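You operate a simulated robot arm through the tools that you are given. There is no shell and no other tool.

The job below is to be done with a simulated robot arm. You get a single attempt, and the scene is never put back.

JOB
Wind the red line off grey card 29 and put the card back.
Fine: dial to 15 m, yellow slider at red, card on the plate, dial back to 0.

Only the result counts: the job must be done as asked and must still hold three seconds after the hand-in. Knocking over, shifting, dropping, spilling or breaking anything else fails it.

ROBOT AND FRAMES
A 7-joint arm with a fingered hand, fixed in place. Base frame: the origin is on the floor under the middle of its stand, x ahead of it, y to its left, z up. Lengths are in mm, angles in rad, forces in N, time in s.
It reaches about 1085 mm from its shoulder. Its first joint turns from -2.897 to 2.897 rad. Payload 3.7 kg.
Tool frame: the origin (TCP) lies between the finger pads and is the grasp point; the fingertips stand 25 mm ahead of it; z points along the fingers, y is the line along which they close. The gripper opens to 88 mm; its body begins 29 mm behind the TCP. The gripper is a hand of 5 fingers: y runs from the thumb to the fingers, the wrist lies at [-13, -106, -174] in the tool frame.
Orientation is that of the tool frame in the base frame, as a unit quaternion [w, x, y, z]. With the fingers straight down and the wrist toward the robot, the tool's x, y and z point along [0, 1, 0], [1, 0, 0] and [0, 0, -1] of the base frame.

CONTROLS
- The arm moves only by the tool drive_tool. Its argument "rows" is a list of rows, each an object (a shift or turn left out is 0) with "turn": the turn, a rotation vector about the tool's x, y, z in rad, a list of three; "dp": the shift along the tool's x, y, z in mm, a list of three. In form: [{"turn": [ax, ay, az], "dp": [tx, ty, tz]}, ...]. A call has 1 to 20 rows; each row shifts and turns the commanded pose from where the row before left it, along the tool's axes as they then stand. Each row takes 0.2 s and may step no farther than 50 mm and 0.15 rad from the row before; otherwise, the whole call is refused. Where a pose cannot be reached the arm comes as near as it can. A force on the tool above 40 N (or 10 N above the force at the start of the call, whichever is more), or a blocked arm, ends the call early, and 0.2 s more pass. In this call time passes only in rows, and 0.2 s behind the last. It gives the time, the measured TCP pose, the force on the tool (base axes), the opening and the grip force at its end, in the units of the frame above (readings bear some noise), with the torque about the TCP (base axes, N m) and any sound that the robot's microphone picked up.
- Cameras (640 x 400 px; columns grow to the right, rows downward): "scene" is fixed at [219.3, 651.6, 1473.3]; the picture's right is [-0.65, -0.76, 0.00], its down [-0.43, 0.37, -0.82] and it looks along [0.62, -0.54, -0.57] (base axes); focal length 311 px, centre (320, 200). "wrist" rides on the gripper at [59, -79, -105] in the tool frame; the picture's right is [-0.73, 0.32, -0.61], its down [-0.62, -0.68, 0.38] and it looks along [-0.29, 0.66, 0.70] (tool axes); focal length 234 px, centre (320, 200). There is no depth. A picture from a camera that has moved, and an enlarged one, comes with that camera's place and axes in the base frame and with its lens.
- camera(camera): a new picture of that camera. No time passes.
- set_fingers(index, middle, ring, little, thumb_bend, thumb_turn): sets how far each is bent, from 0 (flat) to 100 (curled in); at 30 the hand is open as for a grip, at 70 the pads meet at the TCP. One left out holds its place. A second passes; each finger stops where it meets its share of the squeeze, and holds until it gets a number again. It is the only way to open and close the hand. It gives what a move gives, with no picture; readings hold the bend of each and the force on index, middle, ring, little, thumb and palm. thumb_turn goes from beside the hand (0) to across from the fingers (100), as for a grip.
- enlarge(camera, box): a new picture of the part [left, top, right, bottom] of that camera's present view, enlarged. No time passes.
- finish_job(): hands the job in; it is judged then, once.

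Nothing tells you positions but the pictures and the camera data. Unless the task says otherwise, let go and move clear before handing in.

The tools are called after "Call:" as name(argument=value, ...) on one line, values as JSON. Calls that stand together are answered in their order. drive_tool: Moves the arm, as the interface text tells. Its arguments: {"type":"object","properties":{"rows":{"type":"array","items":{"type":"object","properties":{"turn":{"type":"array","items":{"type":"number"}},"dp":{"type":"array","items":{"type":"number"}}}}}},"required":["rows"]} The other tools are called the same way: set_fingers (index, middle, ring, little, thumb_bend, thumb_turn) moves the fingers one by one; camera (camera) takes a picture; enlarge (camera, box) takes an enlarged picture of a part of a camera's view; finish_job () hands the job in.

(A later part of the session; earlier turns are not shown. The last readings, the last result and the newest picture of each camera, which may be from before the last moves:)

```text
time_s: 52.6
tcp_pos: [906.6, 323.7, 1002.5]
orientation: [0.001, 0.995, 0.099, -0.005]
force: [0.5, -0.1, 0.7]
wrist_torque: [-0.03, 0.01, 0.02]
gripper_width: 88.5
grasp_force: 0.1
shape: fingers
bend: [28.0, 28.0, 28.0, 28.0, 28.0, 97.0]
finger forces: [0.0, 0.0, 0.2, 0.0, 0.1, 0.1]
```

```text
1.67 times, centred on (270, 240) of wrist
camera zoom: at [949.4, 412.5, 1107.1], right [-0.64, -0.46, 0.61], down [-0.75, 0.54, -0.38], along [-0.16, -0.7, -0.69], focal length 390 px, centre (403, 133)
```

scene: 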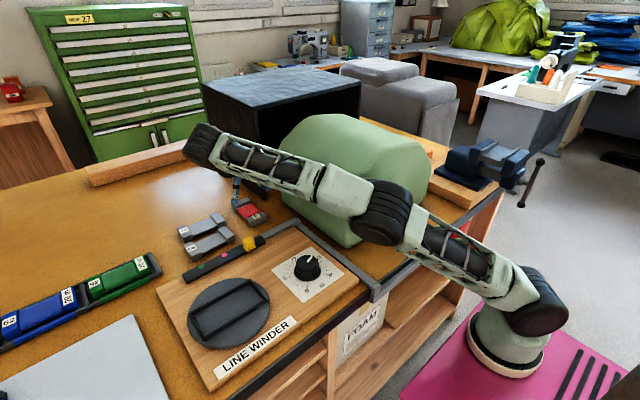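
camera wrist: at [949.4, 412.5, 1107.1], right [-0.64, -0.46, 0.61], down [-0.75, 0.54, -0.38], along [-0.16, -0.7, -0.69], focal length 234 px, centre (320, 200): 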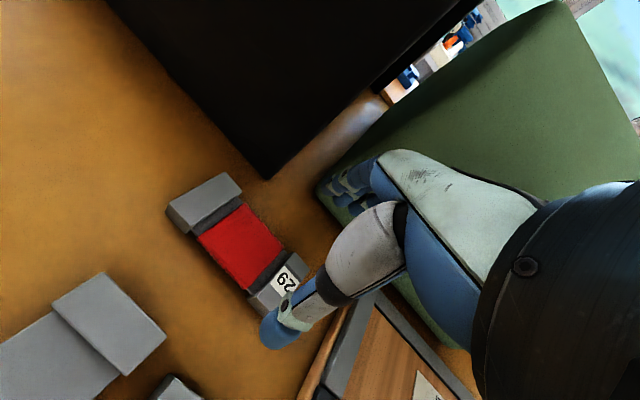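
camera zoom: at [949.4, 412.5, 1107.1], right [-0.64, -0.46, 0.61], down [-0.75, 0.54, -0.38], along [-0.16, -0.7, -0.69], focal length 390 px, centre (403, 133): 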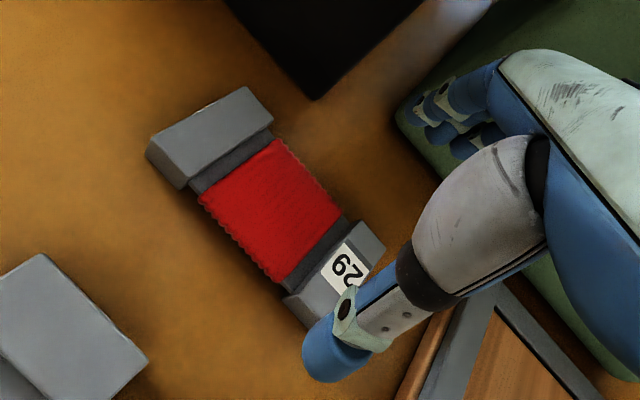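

The forearm passes close to the foam's front-left corner, so I must make sure it is clear and hasn't moved. I'll compare with the same crop I took earlier.

Call:
enlarge(camera="scene", box=[200, 50, 440, 260])

Call:
enlarge(camera="scene", box=[320, 180, 420, 260])

```text
1.90 times, centred on (320, 155) of scene
camera zoom: at [219.3, 651.6, 1473.3], right [-0.65, -0.76, 0.0], down [-0.43, 0.37, -0.82], along [0.62, -0.54, -0.57], focal length 593 px, centre (320, 286)
```

zoom: 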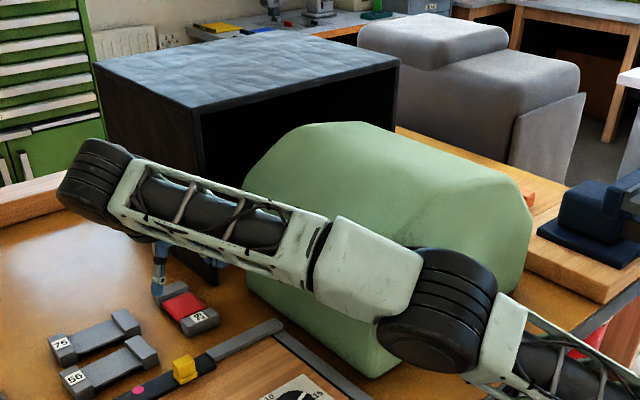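

```text
5.00 times, centred on (370, 220) of scene
camera zoom: at [219.3, 651.6, 1473.3], right [-0.65, -0.76, 0.0], down [-0.43, 0.37, -0.82], along [0.62, -0.54, -0.57], focal length 1556 px, centre (70, 100)
```

zoom: 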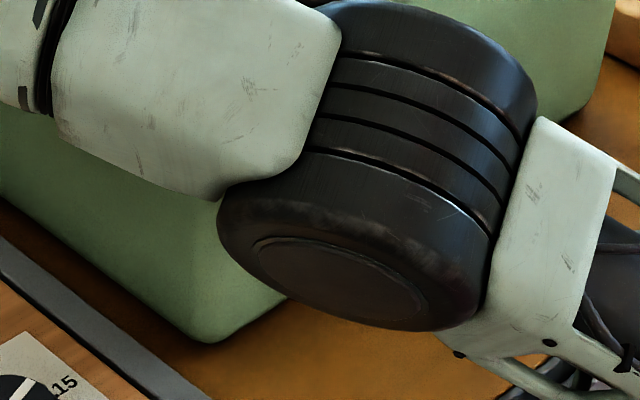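

The foam has not moved (its corner is at the same pixels as before). I'll grip the card by its near label block, which needs less reach, with a slight forward pitch for more forearm clearance; ring and little fingers get curled out of the way.

Call:
set_fingers(ring=95, little=95)

Call:
drive_tool(rows=[{"dp": [-10.5, 0, 0]}, {"dp": [-10.5, 0, 0]}, {"turn": [0, 0.08, 0]}, {"turn": [0, 0.08, 0]}, {"turn": [0, 0, 0.1]}, {"turn": [0, 0, 0.1]}])

Call:
camera(camera="scene")

Call:
camera(camera="wrist")

```text
time_s: 53.6
tcp_pos: [906.3, 322.7, 1002.2]
orientation: [0.001, 0.995, 0.1, -0.005]
force: [0.7, -0.2, 0.4]
wrist_torque: [-0.01, 0.0, 0.02]
gripper_width: 88.4
grasp_force: 0.1
shape: fingers
bend: [28.0, 28.0, 95.0, 95.0, 28.0, 97.0]
finger forces: [0.0, 0.0, 0.0, 0.0, 0.0, 0.0]
```

```text
time_s: 55.0
tcp_pos: [886.9, 318.8, 1003.2]
orientation: [-0.014, 0.997, 0.0, 0.074]
force: [-0.5, 0.2, 0.0]
wrist_torque: [0.02, 0.02, 0.02]
gripper_width: 88.6
grasp_force: 0.0
shape: fingers
bend: [28.0, 28.0, 95.0, 95.0, 28.0, 97.0]
finger forces: [0.1, 0.0, 0.1, 0.0, 0.0, 0.0]
```

```text
taken
```

scene: 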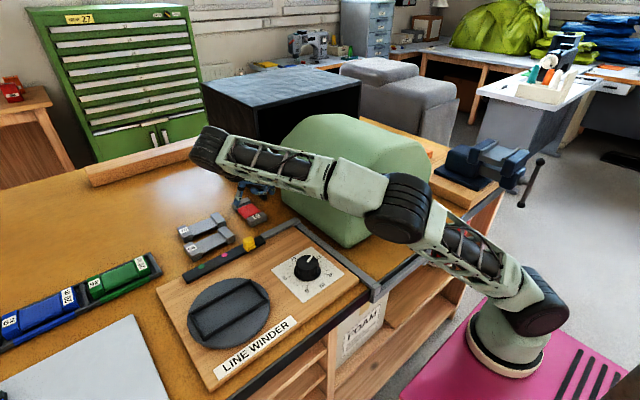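

```text
taken
camera wrist: at [928.3, 395.0, 1117.9], right [-0.81, -0.34, 0.48], down [-0.56, 0.69, -0.45], along [-0.18, -0.64, -0.75], focal length 234 px, centre (320, 200)
```

wrist: 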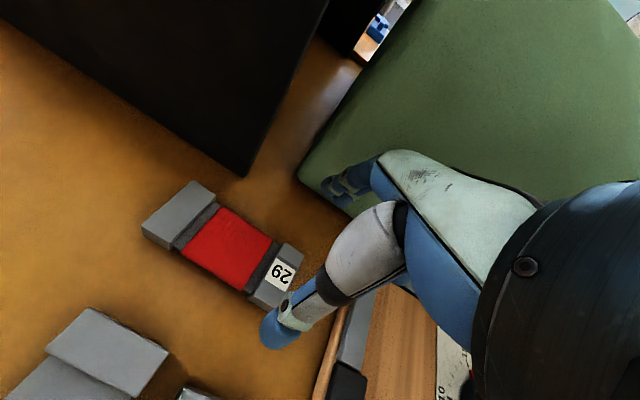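

Yaw 90° is reached with a good elbow position and zero force. I'll look closely at the card's near block to align with it.

Call:
enlarge(camera="wrist", box=[120, 160, 340, 360])

Call:
enlarge(camera="scene", box=[170, 110, 290, 260])

```text
2.00 times, centred on (230, 260) of wrist
camera zoom: at [928.3, 395.0, 1117.9], right [-0.81, -0.34, 0.48], down [-0.56, 0.69, -0.45], along [-0.18, -0.64, -0.75], focal length 468 px, centre (500, 80)
```

zoom: 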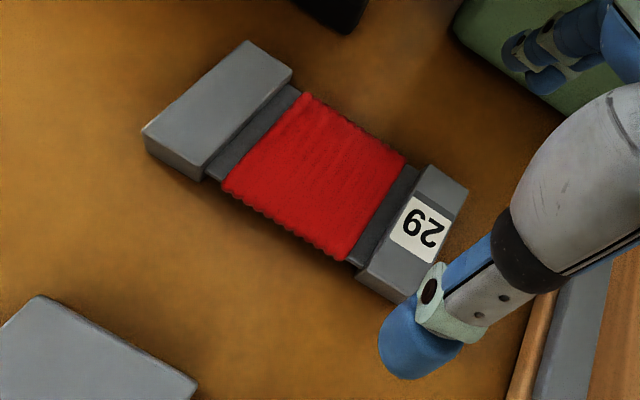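

```text
2.67 times, centred on (230, 185) of scene
camera zoom: at [219.3, 651.6, 1473.3], right [-0.65, -0.76, 0.0], down [-0.43, 0.37, -0.82], along [0.62, -0.54, -0.57], focal length 830 px, centre (560, 240)
```

zoom: 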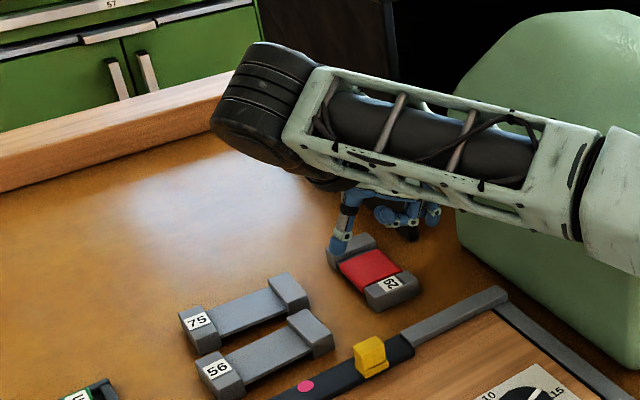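

The near block spans about x 868–896 and y 292–345, so its centre is (883, 319), right under the grasp point. I'll level the roll, shift 3 mm and descend partway.

Call:
drive_tool(rows=[{"turn": [-0.028, 0, 0]}, {"dp": [-4.5, 0, 15]}, {"dp": [-4.5, 0, 20]}])

Call:
enlarge(camera="wrist", box=[160, 140, 400, 360])

Call:
enlarge(camera="scene", box=[170, 110, 290, 260])

```text
time_s: 55.8
tcp_pos: [882.1, 318.4, 966.0]
orientation: [0.0, 0.997, -0.001, 0.074]
force: [0.1, 0.5, 0.0]
wrist_torque: [-0.01, 0.03, 0.01]
gripper_width: 88.6
grasp_force: 0.2
shape: fingers
bend: [28.0, 28.0, 95.0, 95.0, 28.0, 97.0]
finger forces: [0.0, 0.0, 0.0, 0.0, 0.1, 0.0]
```

```text
1.82 times, centred on (280, 250) of wrist
camera zoom: at [925.1, 397.7, 1079.3], right [-0.81, -0.32, 0.49], down [-0.56, 0.68, -0.47], along [-0.19, -0.66, -0.73], focal length 426 px, centre (393, 109)
```

zoom: 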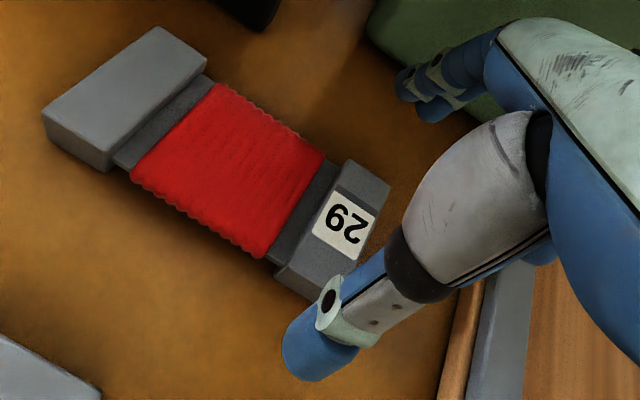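

```text
2.67 times, centred on (230, 185) of scene
camera zoom: at [219.3, 651.6, 1473.3], right [-0.65, -0.76, 0.0], down [-0.43, 0.37, -0.82], along [0.62, -0.54, -0.57], focal length 830 px, centre (560, 240)
```

zoom: 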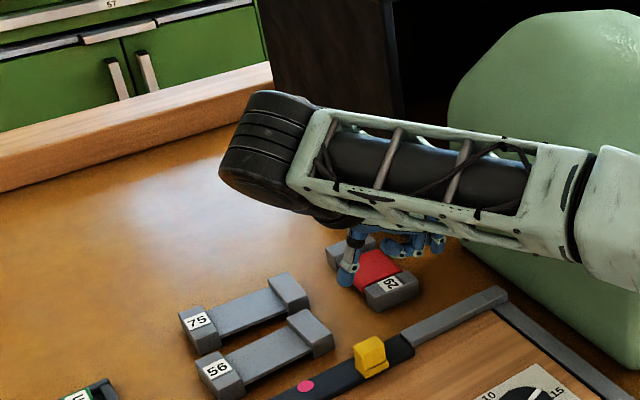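

The block is centred to within 1 mm. I'll descend to grip height, keeping the fingertips a little above the table.

Call:
drive_tool(rows=[{"dp": [-2.6, 0, 17.3]}, {"dp": [-2.6, 0.8, 17.3]}])

Call:
enlarge(camera="wrist", box=[160, 140, 400, 360])

Call:
enlarge(camera="scene", box=[190, 160, 290, 240])

```text
time_s: 56.4
tcp_pos: [882.0, 316.9, 931.0]
orientation: [0.0, 0.997, -0.001, 0.073]
force: [0.0, 0.4, -0.1]
wrist_torque: [-0.02, 0.0, -0.01]
gripper_width: 88.6
grasp_force: 0.0
shape: fingers
bend: [28.0, 28.0, 95.0, 95.0, 28.0, 97.0]
finger forces: [0.0, 0.0, 0.0, 0.1, 0.0, 0.0]
```

```text
1.82 times, centred on (280, 250) of wrist
camera zoom: at [925.5, 396.8, 1044.4], right [-0.81, -0.32, 0.49], down [-0.56, 0.68, -0.47], along [-0.19, -0.66, -0.73], focal length 426 px, centre (393, 109)
```

zoom: 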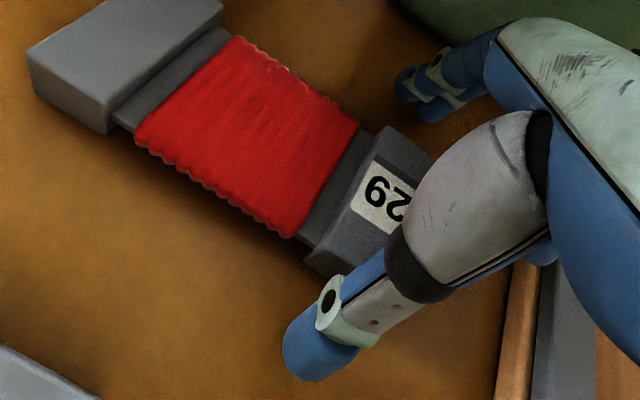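

```text
5.00 times, centred on (240, 200) of scene
camera zoom: at [219.3, 651.6, 1473.3], right [-0.65, -0.76, 0.0], down [-0.43, 0.37, -0.82], along [0.62, -0.54, -0.57], focal length 1556 px, centre (720, 200)
```

zoom: 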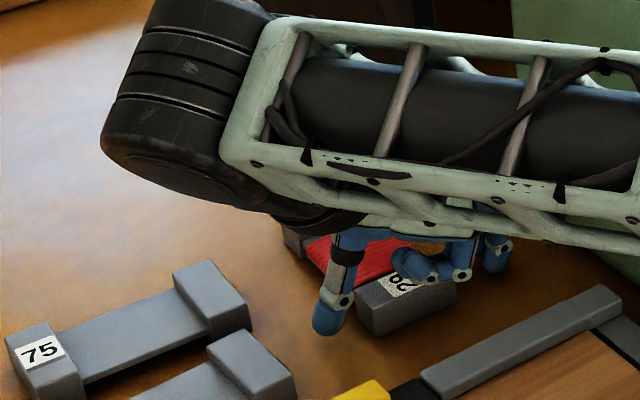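

The thumb and fingers straddle the label block. I'll close gently on it.

Call:
set_fingers(index=70, middle=70, thumb_bend=70)

Call:
enlarge(camera="wrist", box=[160, 140, 400, 360])

Call:
enlarge(camera="scene", box=[190, 160, 290, 240])

```text
time_s: 57.4
tcp_pos: [882.2, 317.1, 931.1]
orientation: [0.0, 0.997, 0.0, 0.075]
force: [-0.3, -2.4, 4.9]
wrist_torque: [-0.18, 0.03, 0.0]
gripper_width: 47.3
grasp_force: 16.1
shape: fingers
bend: [52.0, 55.0, 95.0, 95.0, 47.0, 96.0]
finger forces: [8.0, 10.5, 0.1, 0.1, 14.0, 0.1]
```

```text
1.82 times, centred on (280, 250) of wrist
camera zoom: at [925.4, 396.7, 1044.8], right [-0.81, -0.32, 0.49], down [-0.56, 0.68, -0.47], along [-0.19, -0.66, -0.73], focal length 426 px, centre (393, 109)
```

zoom: 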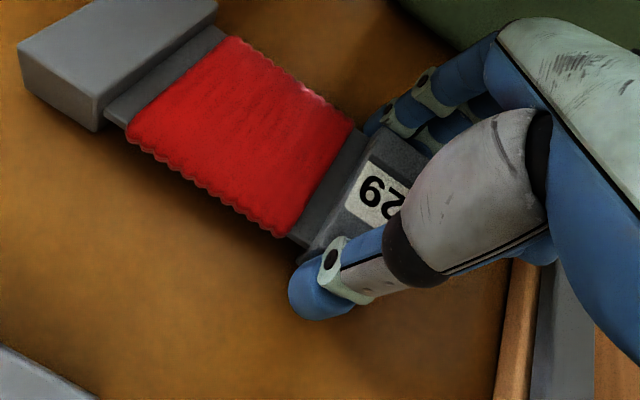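

```text
5.00 times, centred on (240, 200) of scene
camera zoom: at [219.3, 651.6, 1473.3], right [-0.65, -0.76, 0.0], down [-0.43, 0.37, -0.82], along [0.62, -0.54, -0.57], focal length 1556 px, centre (720, 200)
```

zoom: 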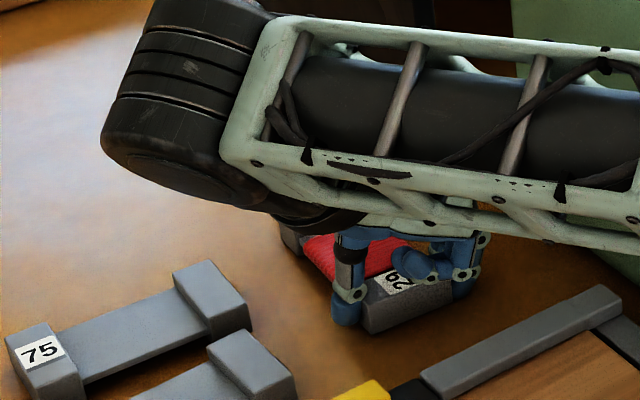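

The card is gripped with 8–14 N. I'll lift slowly and check that it hangs level.

Call:
drive_tool(rows=[{"dp": [1.5, 0, -9.9]}, {"dp": [1.5, 0, -9.9]}, {"dp": [1.5, 0, -9.9]}])

Call:
enlarge(camera="wrist", box=[160, 140, 400, 360])

Call:
enlarge(camera="scene", box=[190, 160, 290, 240])

```text
time_s: 58.2
tcp_pos: [882.6, 318.1, 960.7]
orientation: [0.0, 0.997, 0.0, 0.073]
force: [0.1, 0.2, -0.6]
wrist_torque: [-0.01, 0.04, -0.02]
gripper_width: 46.9
grasp_force: 14.5
shape: fingers
bend: [52.0, 56.0, 95.0, 95.0, 47.0, 96.0]
finger forces: [7.6, 6.9, 0.0, 0.1, 14.4, 0.0]
```

```text
1.82 times, centred on (280, 250) of wrist
camera zoom: at [925.2, 397.0, 1073.9], right [-0.81, -0.32, 0.49], down [-0.56, 0.68, -0.47], along [-0.19, -0.66, -0.73], focal length 426 px, centre (393, 109)
```

zoom: 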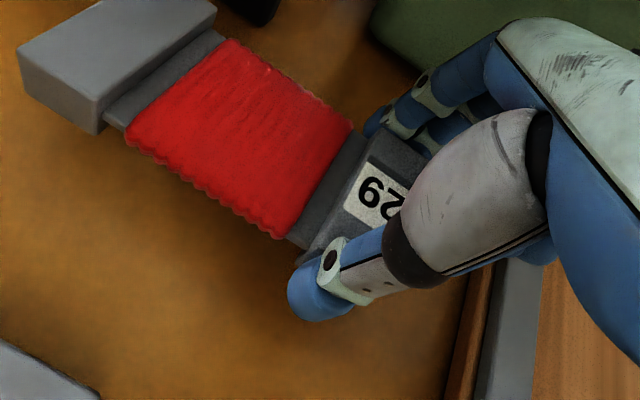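

```text
5.00 times, centred on (240, 200) of scene
camera zoom: at [219.3, 651.6, 1473.3], right [-0.65, -0.76, 0.0], down [-0.43, 0.37, -0.82], along [0.62, -0.54, -0.57], focal length 1556 px, centre (720, 200)
```

zoom: 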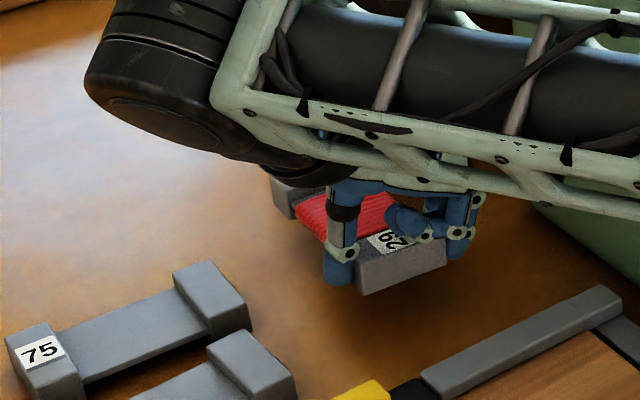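

The card is held level without slipping. I'll raise it a bit more, bring it back, turn it 90° anticlockwise about the vertical and carry it over the plate.

Call:
drive_tool(rows=[{"dp": [3, 0, -20]}, {"dp": [3, 0, -20]}, {"dp": [-29.7, -20, -4.4]}, {"dp": [-29.7, -20, -4.4]}])

Call:
drive_tool(rows=[{"turn": [0.0211, 0, -0.1414]}, {"turn": [0.0211, 0, -0.1414]}, {"turn": [0.0211, 0, -0.1414]}, {"turn": [0.0211, 0, -0.1414]}, {"turn": [0.0211, 0, -0.1414]}, {"turn": [0.0211, 0, -0.1414]}, {"turn": [0.0211, 0, -0.1414]}, {"turn": [0.0211, 0, -0.1414]}, {"turn": [0.0211, 0, -0.1414]}, {"turn": [0.0211, 0, -0.1414]}, {"turn": [0.0211, 0, -0.1414]}])

Call:
camera(camera="scene")

Call:
camera(camera="wrist")

```text
time_s: 59.2
tcp_pos: [822.8, 356.6, 1000.4]
orientation: [0.001, 0.997, -0.002, 0.074]
force: [0.3, -0.5, -1.0]
wrist_torque: [-0.02, 0.06, -0.04]
gripper_width: 47.3
grasp_force: 14.1
shape: fingers
bend: [52.0, 56.0, 95.0, 95.0, 47.0, 96.0]
finger forces: [7.5, 6.8, 0.0, 0.0, 14.3, 0.0]
```

```text
time_s: 61.6
tcp_pos: [821.5, 357.7, 1001.4]
orientation: [-0.053, 0.705, 0.706, 0.051]
force: [0.2, -0.4, -0.8]
wrist_torque: [-0.07, 0.01, 0.02]
gripper_width: 47.1
grasp_force: 14.8
shape: fingers
bend: [52.0, 56.0, 95.0, 95.0, 47.0, 96.0]
finger forces: [7.5, 6.8, 0.0, 0.0, 14.3, 0.0]
```

```text
taken
```

scene: 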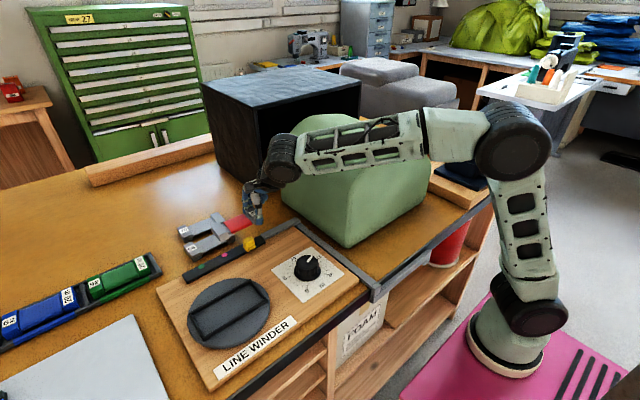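

```text
taken
camera wrist: at [743.1, 401.0, 1114.8], right [0.33, -0.81, 0.49], down [-0.68, -0.56, -0.47], along [0.66, -0.18, -0.73], focal length 234 px, centre (320, 200)
```

wrist: 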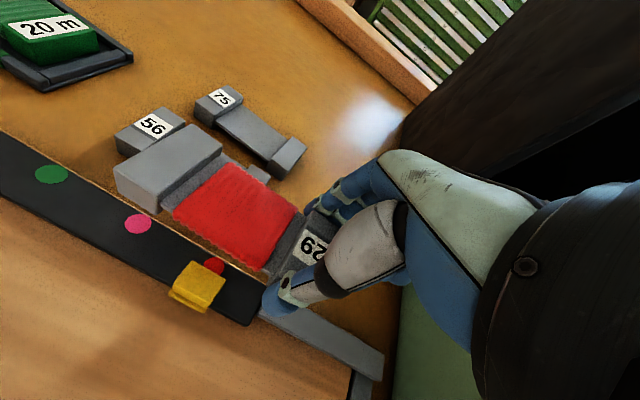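

The card is turned and level. I'll carry it over the plate at a safe height and compare with the frame.

Call:
drive_tool(rows=[{"dp": [24, -33.9, 3.6]}, {"dp": [24, -33.9, 3.6]}, {"dp": [24, -33.9, 3.6]}, {"dp": [24, -33.9, 3.6]}, {"dp": [24, -33.9, 3.6]}])

Call:
enlarge(camera="scene", box=[150, 200, 330, 350])

Call:
camera(camera="wrist")

```text
time_s: 62.8
tcp_pos: [652.0, 479.6, 1000.4]
orientation: [-0.052, 0.706, 0.705, 0.051]
force: [0.2, -0.5, -0.5]
wrist_torque: [0.01, 0.0, -0.01]
gripper_width: 47.1
grasp_force: 14.4
shape: fingers
bend: [52.0, 56.0, 95.0, 95.0, 47.0, 96.0]
finger forces: [7.6, 6.8, 0.0, 0.0, 14.3, 0.0]
```

```text
2.67 times, centred on (240, 275) of scene
camera zoom: at [219.3, 651.6, 1473.3], right [-0.65, -0.76, 0.0], down [-0.43, 0.37, -0.82], along [0.62, -0.54, -0.57], focal length 830 px, centre (533, 0)
```

zoom: 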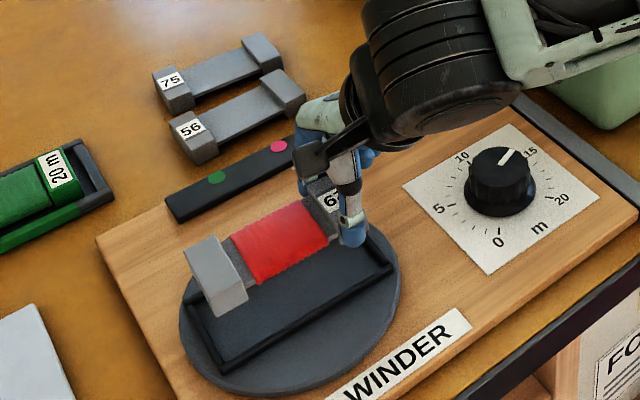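

```text
taken
camera wrist: at [574.4, 521.6, 1113.9], right [0.32, -0.81, 0.49], down [-0.68, -0.56, -0.47], along [0.66, -0.18, -0.73], focal length 234 px, centre (320, 200)
```

wrist: 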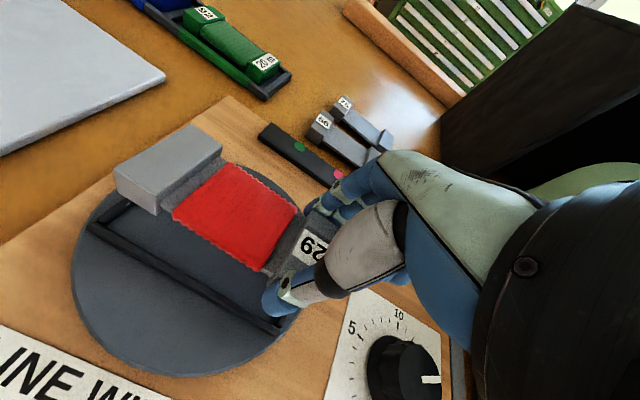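

The card hovers above the plate. I'll zoom to measure card and frame corners in the same view.

Call:
enlarge(camera="wrist", box=[60, 110, 330, 390])

Call:
enlarge(camera="scene", box=[190, 250, 310, 350])

```text
1.43 times, centred on (195, 250) of wrist
camera zoom: at [574.4, 521.6, 1113.9], right [0.32, -0.81, 0.49], down [-0.68, -0.56, -0.47], along [0.66, -0.18, -0.73], focal length 334 px, centre (499, 129)
```

zoom: 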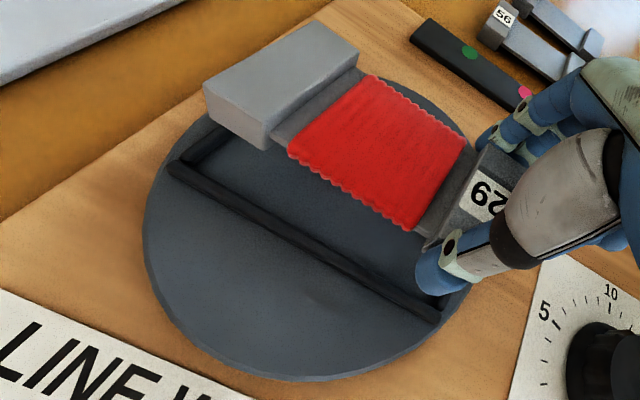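

```text
4.00 times, centred on (250, 300) of scene
camera zoom: at [219.3, 651.6, 1473.3], right [-0.65, -0.76, 0.0], down [-0.43, 0.37, -0.82], along [0.62, -0.54, -0.57], focal length 1245 px, centre (600, -200)
```

zoom: 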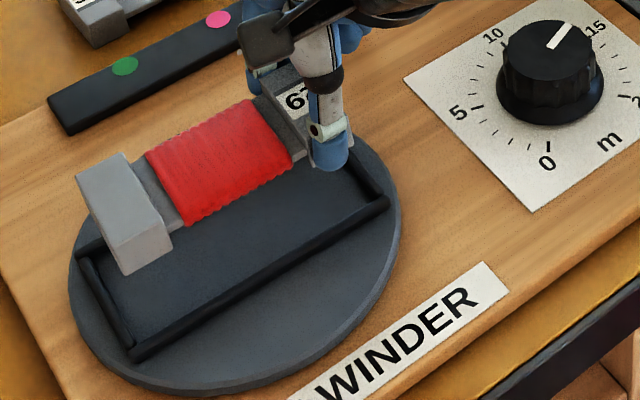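

Call:
enlarge(camera="scene", box=[200, 265, 270, 345])

Call:
enlarge(camera="scene", box=[240, 260, 310, 340])

```text
5.00 times, centred on (235, 305) of scene
camera zoom: at [219.3, 651.6, 1473.3], right [-0.65, -0.76, 0.0], down [-0.43, 0.37, -0.82], along [0.62, -0.54, -0.57], focal length 1556 px, centre (745, -325)
```

zoom: 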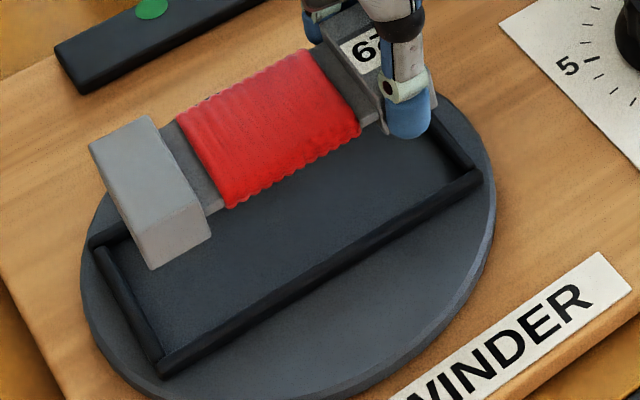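

```text
5.00 times, centred on (275, 300) of scene
camera zoom: at [219.3, 651.6, 1473.3], right [-0.65, -0.76, 0.0], down [-0.43, 0.37, -0.82], along [0.62, -0.54, -0.57], focal length 1556 px, centre (545, -300)
```

zoom: 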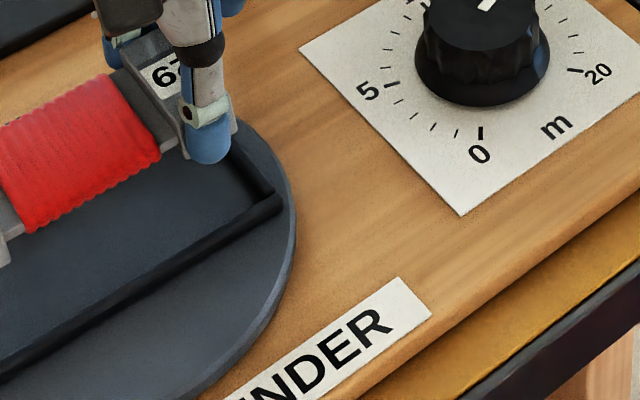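

From the scene view the card is about 3° clockwise of the frame and within 2–3 mm of its centre. I'll correct the yaw, shift slightly and lower to just above the frame.

Call:
drive_tool(rows=[{"turn": [0.0074, 0, -0.0495]}, {"dp": [-1.7, 1.75, 16.9]}, {"dp": [-1.8, 1.75, 16.9]}])

Call:
enlarge(camera="wrist", box=[60, 110, 330, 390])

Call:
enlarge(camera="scene", box=[200, 265, 280, 345])

```text
time_s: 63.6
tcp_pos: [656.5, 481.1, 968.7]
orientation: [-0.054, 0.687, 0.722, 0.051]
force: [0.5, 0.2, 0.2]
wrist_torque: [-0.01, 0.0, 0.0]
gripper_width: 47.1
grasp_force: 14.9
shape: fingers
bend: [52.0, 56.0, 95.0, 95.0, 47.0, 96.0]
finger forces: [7.5, 6.7, 0.1, 0.0, 14.3, 0.0]
```

```text
1.43 times, centred on (195, 250) of wrist
camera zoom: at [575.5, 519.7, 1080.2], right [0.36, -0.79, 0.49], down [-0.65, -0.59, -0.47], along [0.66, -0.15, -0.73], focal length 334 px, centre (499, 129)
```

zoom: 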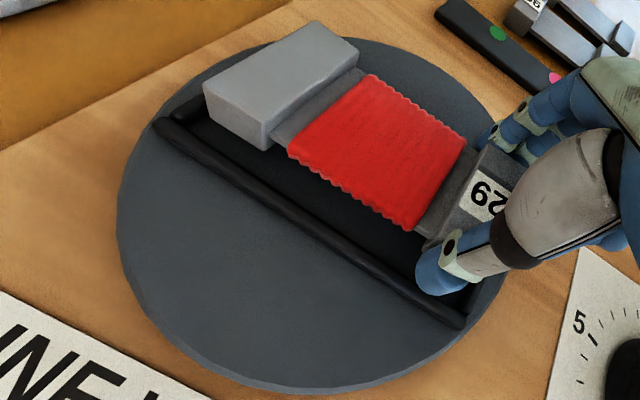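

```text
5.00 times, centred on (240, 305) of scene
camera zoom: at [219.3, 651.6, 1473.3], right [-0.65, -0.76, 0.0], down [-0.43, 0.37, -0.82], along [0.62, -0.54, -0.57], focal length 1556 px, centre (720, -325)
```

zoom: 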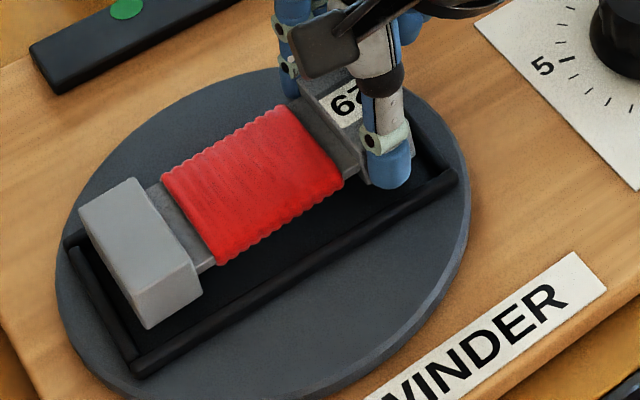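

Measured against both cameras the card is centred on the frame within about 2 mm and parallel to it. I'll lower a few millimetres and look again, since parallax vanishes as the heights converge.

Call:
drive_tool(rows=[{"dp": [-1.2, 0, 7.9]}])

Call:
enlarge(camera="wrist", box=[60, 110, 330, 390])

Call:
enlarge(camera="scene", box=[200, 265, 280, 345])

```text
time_s: 64.0
tcp_pos: [655.9, 479.3, 964.6]
orientation: [-0.054, 0.687, 0.722, 0.054]
force: [1.9, -2.5, 30.5]
wrist_torque: [-0.23, -0.7, -0.04]
gripper_width: 47.4
grasp_force: 26.8
shape: fingers
bend: [53.0, 54.0, 95.0, 95.0, 46.0, 95.0]
finger forces: [7.3, 29.3, 0.1, 0.1, 17.0, 0.0]
```

```text
1.43 times, centred on (195, 250) of wrist
camera zoom: at [575.6, 518.5, 1076.7], right [0.36, -0.79, 0.49], down [-0.65, -0.59, -0.48], along [0.67, -0.15, -0.73], focal length 334 px, centre (499, 129)
```

zoom: 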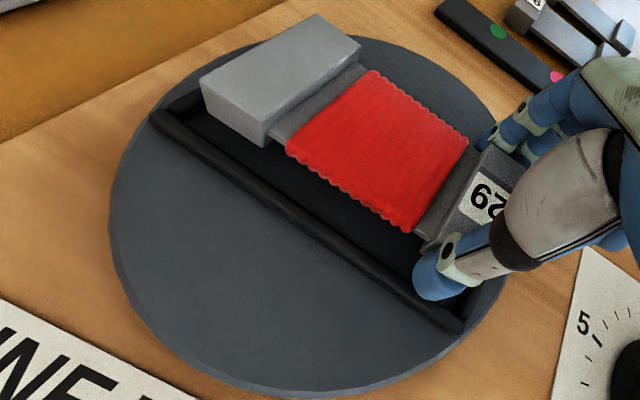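

```text
5.00 times, centred on (240, 305) of scene
camera zoom: at [219.3, 651.6, 1473.3], right [-0.65, -0.76, 0.0], down [-0.43, 0.37, -0.82], along [0.62, -0.54, -0.57], focal length 1556 px, centre (720, -325)
```

zoom: 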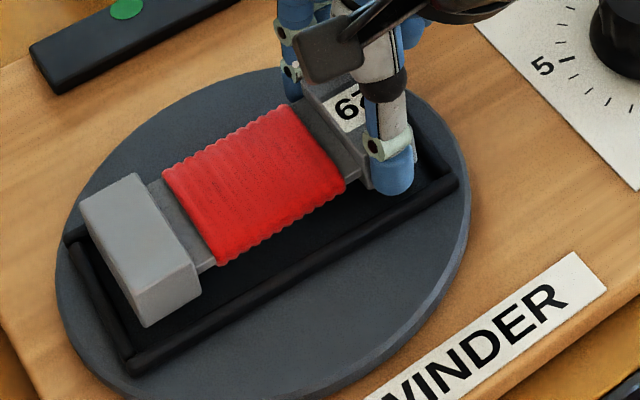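

Contact came early: torque shows the card's far edge is resting on the far bar, so the card is about 4–5 mm too far in +x. I'll raise slightly, shift −4.5 mm in x, and lower again gently.

Call:
drive_tool(rows=[{"dp": [1.5, 0, -9.9]}, {"dp": [0.2, -4.5, 0]}])

Call:
drive_tool(rows=[{"dp": [-0.75, 0, 4.9]}])

Call:
enlarge(camera="wrist", box=[60, 110, 330, 390])

Call:
enlarge(camera="scene", box=[200, 265, 280, 345])

```text
time_s: 64.6
tcp_pos: [650.4, 481.1, 969.4]
orientation: [-0.054, 0.687, 0.723, 0.049]
force: [-0.6, 0.0, -1.1]
wrist_torque: [-0.01, 0.0, -0.03]
gripper_width: 47.2
grasp_force: 13.5
shape: fingers
bend: [53.0, 57.0, 95.0, 95.0, 46.0, 95.0]
finger forces: [7.3, 6.3, 0.0, 0.1, 13.5, 0.1]
```

```text
time_s: 65.0
tcp_pos: [652.1, 481.5, 965.4]
orientation: [-0.055, 0.687, 0.723, 0.05]
force: [0.0, -0.1, 0.2]
wrist_torque: [-0.03, 0.0, -0.02]
gripper_width: 47.6
grasp_force: 14.6
shape: fingers
bend: [53.0, 57.0, 95.0, 95.0, 46.0, 95.0]
finger forces: [7.1, 7.4, 0.0, 0.1, 14.0, 0.0]
```

```text
1.43 times, centred on (195, 250) of wrist
camera zoom: at [571.1, 519.4, 1078.0], right [0.36, -0.79, 0.49], down [-0.65, -0.59, -0.47], along [0.66, -0.15, -0.73], focal length 334 px, centre (499, 129)
```

zoom: 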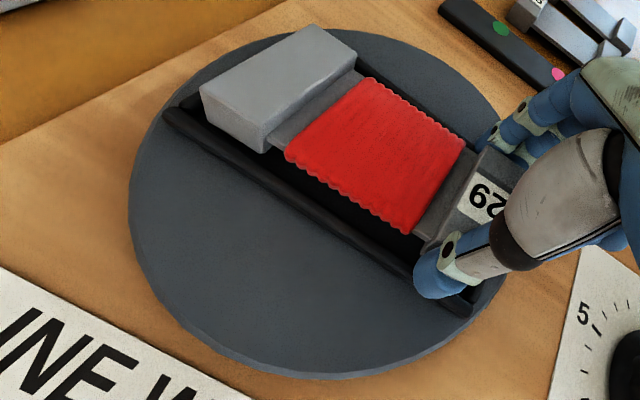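

```text
5.00 times, centred on (240, 305) of scene
camera zoom: at [219.3, 651.6, 1473.3], right [-0.65, -0.76, 0.0], down [-0.43, 0.37, -0.82], along [0.62, -0.54, -0.57], focal length 1556 px, centre (720, -325)
```

zoom: 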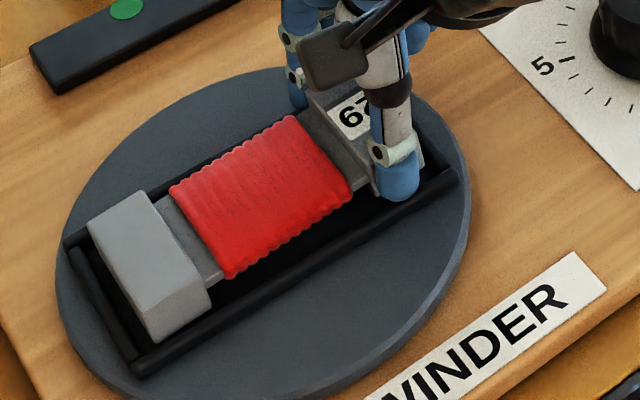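

No contact at this height now. Comparing card edges with the bars, the card is still rotated a few degrees anticlockwise relative to the frame. I'll rotate it back about its own centre and shift +1.8 mm in y.

Call:
drive_tool(rows=[{"turn": [-0.0082, 0, 0.0544]}, {"dp": [1.75, -2.9, 0.3]}])

Call:
enlarge(camera="wrist", box=[60, 110, 330, 390])

Call:
enlarge(camera="scene", box=[200, 265, 280, 345])

```text
time_s: 65.6
tcp_pos: [648.1, 482.8, 964.0]
orientation: [-0.053, 0.707, 0.703, 0.051]
force: [-1.0, 0.2, -1.1]
wrist_torque: [-0.03, 0.0, 0.01]
gripper_width: 47.2
grasp_force: 13.0
shape: fingers
bend: [53.0, 57.0, 95.0, 95.0, 46.0, 95.0]
finger forces: [7.3, 6.4, 0.1, 0.0, 13.5, 0.0]
```

```text
1.43 times, centred on (195, 250) of wrist
camera zoom: at [570.8, 525.7, 1078.1], right [0.32, -0.81, 0.49], down [-0.69, -0.56, -0.47], along [0.66, -0.19, -0.73], focal length 334 px, centre (499, 129)
```

zoom: 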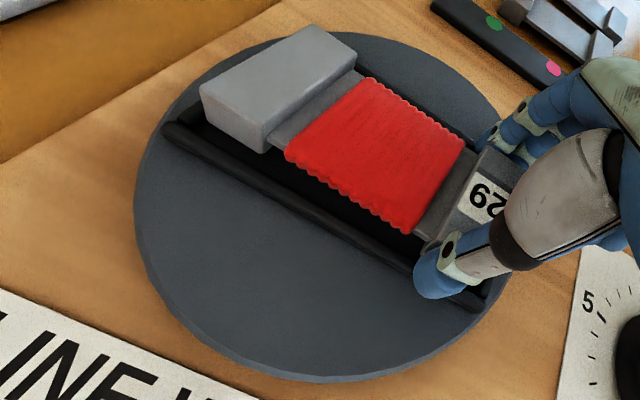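

```text
5.00 times, centred on (240, 305) of scene
camera zoom: at [219.3, 651.6, 1473.3], right [-0.65, -0.76, 0.0], down [-0.43, 0.37, -0.82], along [0.62, -0.54, -0.57], focal length 1556 px, centre (720, -325)
```

zoom: 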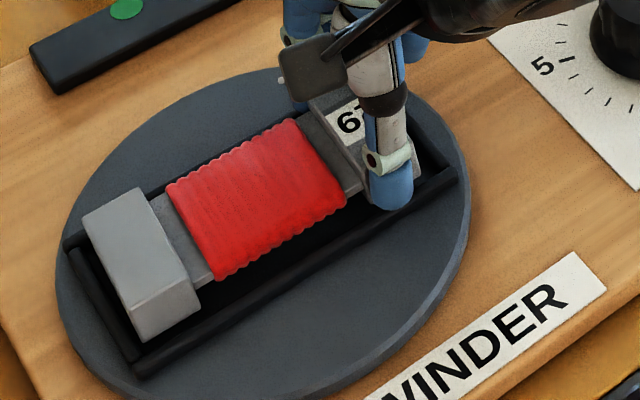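

The card is now parallel to the frame with gaps on both sides. I'll lower gently.

Call:
drive_tool(rows=[{"dp": [-0.6, 0, 4]}])

Call:
enlarge(camera="scene", box=[200, 265, 280, 345])

```text
time_s: 66.0
tcp_pos: [647.5, 482.2, 962.9]
orientation: [-0.052, 0.707, 0.703, 0.053]
force: [0.7, 0.0, 3.1]
wrist_torque: [-0.04, -0.11, 0.01]
gripper_width: 47.3
grasp_force: 16.7
shape: fingers
bend: [53.0, 57.0, 95.0, 95.0, 46.0, 95.0]
finger forces: [7.2, 11.3, 0.0, 0.0, 13.5, 0.0]
```

```text
5.00 times, centred on (240, 305) of scene
camera zoom: at [219.3, 651.6, 1473.3], right [-0.65, -0.76, 0.0], down [-0.43, 0.37, -0.82], along [0.62, -0.54, -0.57], focal length 1556 px, centre (720, -325)
```

zoom: 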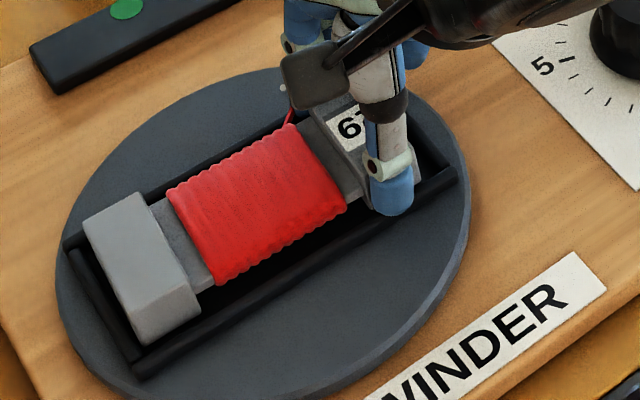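

A red thread has appeared from the card toward the slider, so the winder has taken the card. There's a light contact (3 N); I'll look closer before letting go.

Call:
camera(camera="wrist")

Call:
enlarge(camera="wrist", box=[120, 110, 360, 330])

Call:
enlarge(camera="scene", box=[200, 220, 300, 320])

```text
taken
camera wrist: at [570.4, 525.8, 1074.9], right [0.32, -0.81, 0.49], down [-0.68, -0.56, -0.47], along [0.66, -0.19, -0.73], focal length 234 px, centre (320, 200)
```

wrist: 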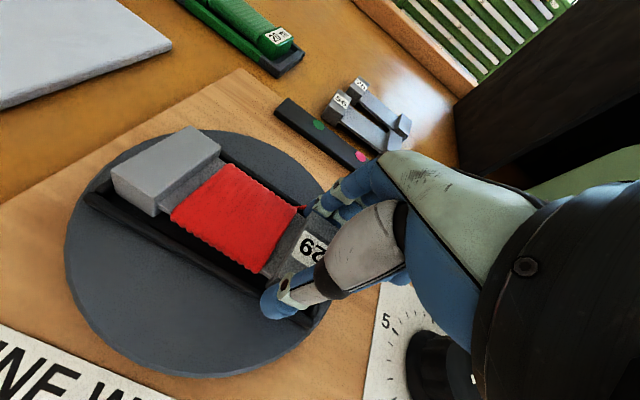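

```text
1.82 times, centred on (240, 220) of wrist
camera zoom: at [570.4, 525.8, 1074.9], right [0.32, -0.81, 0.49], down [-0.68, -0.56, -0.47], along [0.66, -0.19, -0.73], focal length 426 px, centre (466, 164)
```

zoom: 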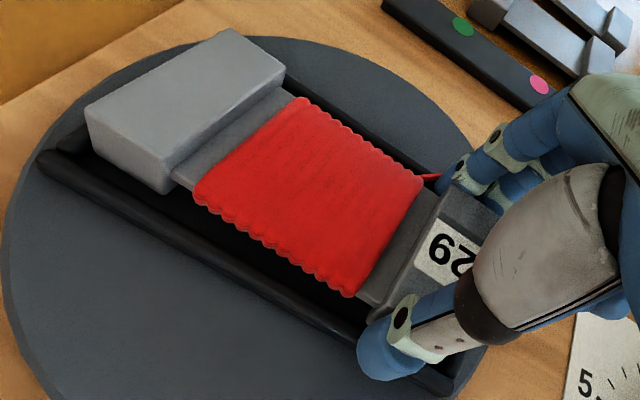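

```text
4.00 times, centred on (250, 270) of scene
camera zoom: at [219.3, 651.6, 1473.3], right [-0.65, -0.76, 0.0], down [-0.43, 0.37, -0.82], along [0.62, -0.54, -0.57], focal length 1245 px, centre (600, -80)
```

zoom: 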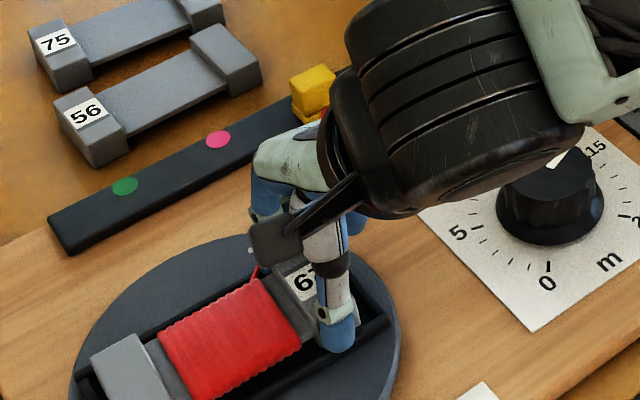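

The thread runs to the yellow guide. I'll zoom in on both long sides to judge whether the card will drop cleanly between the bars.

Call:
enlarge(camera="scene", box=[205, 270, 245, 300])

Call:
enlarge(camera="scene", box=[210, 300, 250, 345])

Call:
enlarge(camera="wrist", box=[70, 120, 230, 240])

```text
13.33 times, centred on (225, 285) of scene
camera zoom: at [219.3, 651.6, 1473.3], right [-0.65, -0.76, 0.0], down [-0.43, 0.37, -0.82], along [0.62, -0.54, -0.57], focal length 4150 px, centre (1587, -933)
```

zoom: 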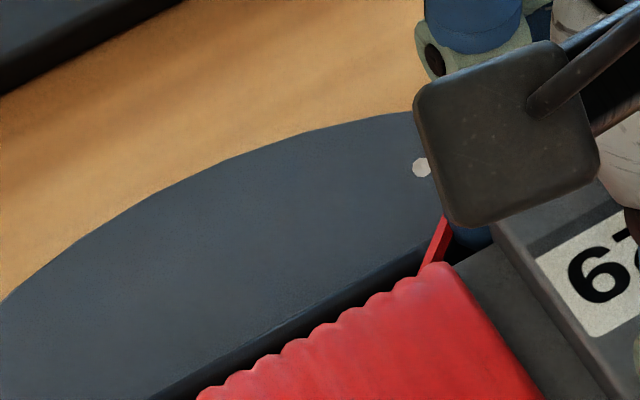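

```text
8.89 times, centred on (230, 322) of scene
camera zoom: at [219.3, 651.6, 1473.3], right [-0.65, -0.76, 0.0], down [-0.43, 0.37, -0.82], along [0.62, -0.54, -0.57], focal length 2767 px, centre (1120, -889)
```

zoom: 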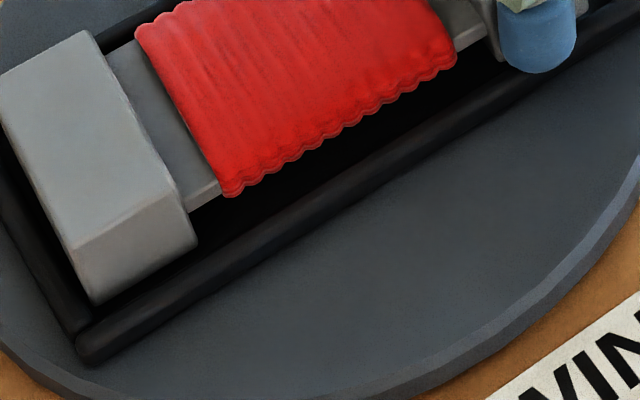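

```text
3.33 times, centred on (150, 180) of wrist
camera zoom: at [570.4, 525.8, 1074.9], right [0.32, -0.81, 0.49], down [-0.68, -0.56, -0.47], along [0.66, -0.19, -0.73], focal length 781 px, centre (887, 267)
```

zoom: 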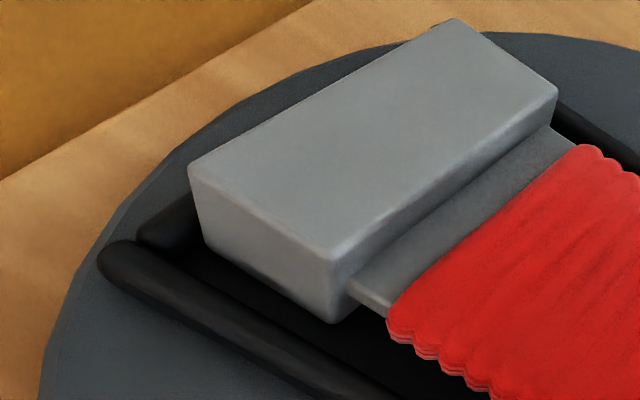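

The card lies inside the frame bars with gaps on each side, its bottom about level with the bar tops. I'll release so it settles onto the plate.

Call:
set_fingers(index=44, middle=48, thumb_bend=40)

Call:
enlarge(camera="scene", box=[195, 250, 295, 345])

Call:
enlarge(camera="wrist", box=[70, 110, 340, 340])

```text
time_s: 67.0
tcp_pos: [648.5, 482.9, 962.0]
orientation: [-0.052, 0.707, 0.703, 0.052]
force: [-1.6, 1.0, 3.0]
wrist_torque: [0.02, -0.07, 0.05]
gripper_width: 59.1
grasp_force: 2.8
shape: fingers
bend: [44.0, 49.0, 95.0, 95.0, 40.0, 97.0]
finger forces: [0.0, 5.2, 0.0, 0.0, 0.0, 0.1]
```

```text
4.21 times, centred on (245, 298) of scene
camera zoom: at [219.3, 651.6, 1473.3], right [-0.65, -0.76, 0.0], down [-0.43, 0.37, -0.82], along [0.62, -0.54, -0.57], focal length 1311 px, centre (636, -210)
```

zoom: 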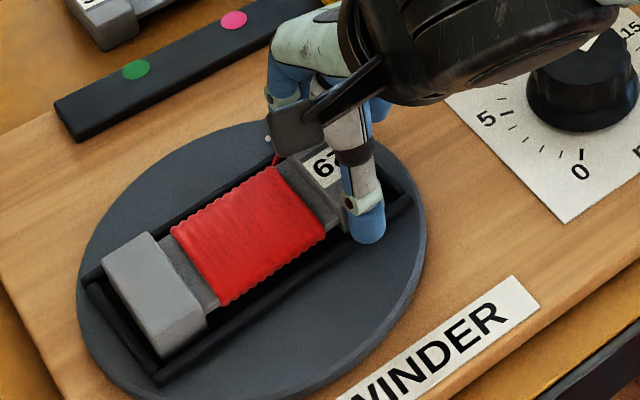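

```text
1.74 times, centred on (205, 225) of wrist
camera zoom: at [570.3, 525.9, 1074.3], right [0.32, -0.81, 0.49], down [-0.68, -0.56, -0.47], along [0.66, -0.19, -0.73], focal length 407 px, centre (520, 156)
```

zoom: 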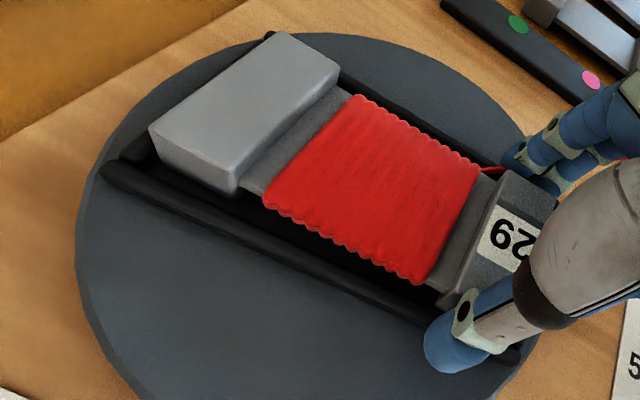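

The card has dropped into the frame. I'll raise a little, open fully and move clear to check.

Call:
drive_tool(rows=[{"dp": [0.6, 0, -4]}])

Call:
set_fingers(index=28, middle=28, thumb_bend=28)

Call:
drive_tool(rows=[{"dp": [3, 0, -20]}, {"dp": [4.5, 0, -30]}, {"dp": [4.5, 0, -30]}])

Call:
camera(camera="wrist")

Call:
enlarge(camera="scene", box=[180, 190, 370, 345])

```text
time_s: 67.4
tcp_pos: [648.0, 482.2, 964.3]
orientation: [-0.053, 0.707, 0.703, 0.052]
force: [0.6, 0.1, -0.3]
wrist_torque: [0.0, 0.0, -0.02]
gripper_width: 59.0
grasp_force: 0.1
shape: fingers
bend: [44.0, 48.0, 95.0, 95.0, 40.0, 97.0]
finger forces: [0.0, 0.1, 0.0, 0.0, 0.0, 0.0]
```

```text
time_s: 68.4
tcp_pos: [649.2, 483.4, 964.5]
orientation: [-0.052, 0.707, 0.703, 0.053]
force: [0.7, 0.4, 0.2]
wrist_torque: [-0.01, 0.0, 0.05]
gripper_width: 88.4
grasp_force: 0.1
shape: fingers
bend: [28.0, 28.0, 95.0, 95.0, 28.0, 97.0]
finger forces: [0.0, 0.0, 0.1, 0.1, 0.0, 0.0]
```

```text
time_s: 69.2
tcp_pos: [647.9, 482.8, 1046.0]
orientation: [-0.053, 0.707, 0.703, 0.052]
force: [0.3, 0.3, 0.1]
wrist_torque: [0.01, 0.0, 0.0]
gripper_width: 88.6
grasp_force: 0.0
shape: fingers
bend: [28.0, 28.0, 95.0, 95.0, 28.0, 97.0]
finger forces: [0.1, 0.0, 0.0, 0.0, 0.1, 0.1]
```

```text
taken
camera wrist: at [569.8, 526.0, 1159.5], right [0.32, -0.81, 0.49], down [-0.68, -0.56, -0.47], along [0.66, -0.19, -0.73], focal length 234 px, centre (320, 200)
```

wrist: 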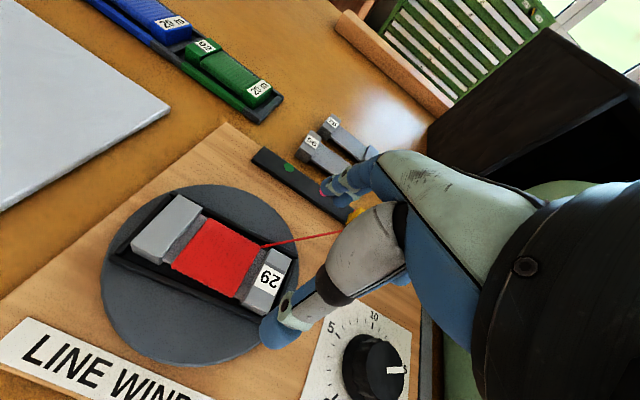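

```text
2.58 times, centred on (275, 268) of scene
camera zoom: at [219.3, 651.6, 1473.3], right [-0.65, -0.76, 0.0], down [-0.43, 0.37, -0.82], along [0.62, -0.54, -0.57], focal length 803 px, centre (436, 26)
```

zoom: 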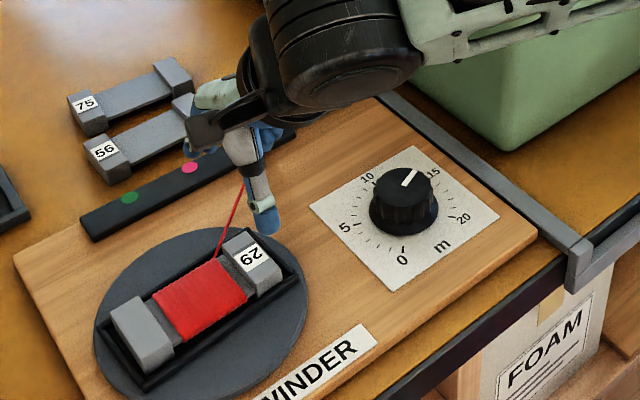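

The card sits properly in the frame with its thread leading to the yellow guide. Next I wind the dial back: I'll level the hand, turn it to about +60° yaw and go over to the knob.

Call:
drive_tool(rows=[{"turn": [0, -0.148, 0]}, {"turn": [0, 0, 0.15], "dp": [-30, 0, 0]}, {"turn": [0, 0, 0.15], "dp": [-30, 0, 0]}, {"turn": [0, 0, 0.15]}, {"turn": [0, 0, 0.15]}, {"turn": [0, 0, 0.15]}, {"turn": [0, 0, 0.15]}, {"turn": [0, 0, 0.15]}])

Call:
camera(camera="scene")

```text
time_s: 71.0
tcp_pos: [644.1, 422.5, 1046.6]
orientation: [0.0, 0.967, 0.253, 0.0]
force: [0.7, 0.3, 0.1]
wrist_torque: [0.03, -0.02, -0.02]
gripper_width: 88.5
grasp_force: 0.1
shape: fingers
bend: [28.0, 28.0, 95.0, 95.0, 28.0, 97.0]
finger forces: [0.1, 0.1, 0.1, 0.0, 0.0, 0.0]
```

```text
taken
```

scene: 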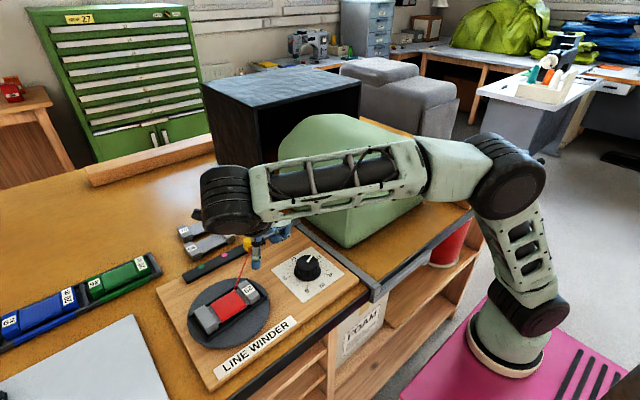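

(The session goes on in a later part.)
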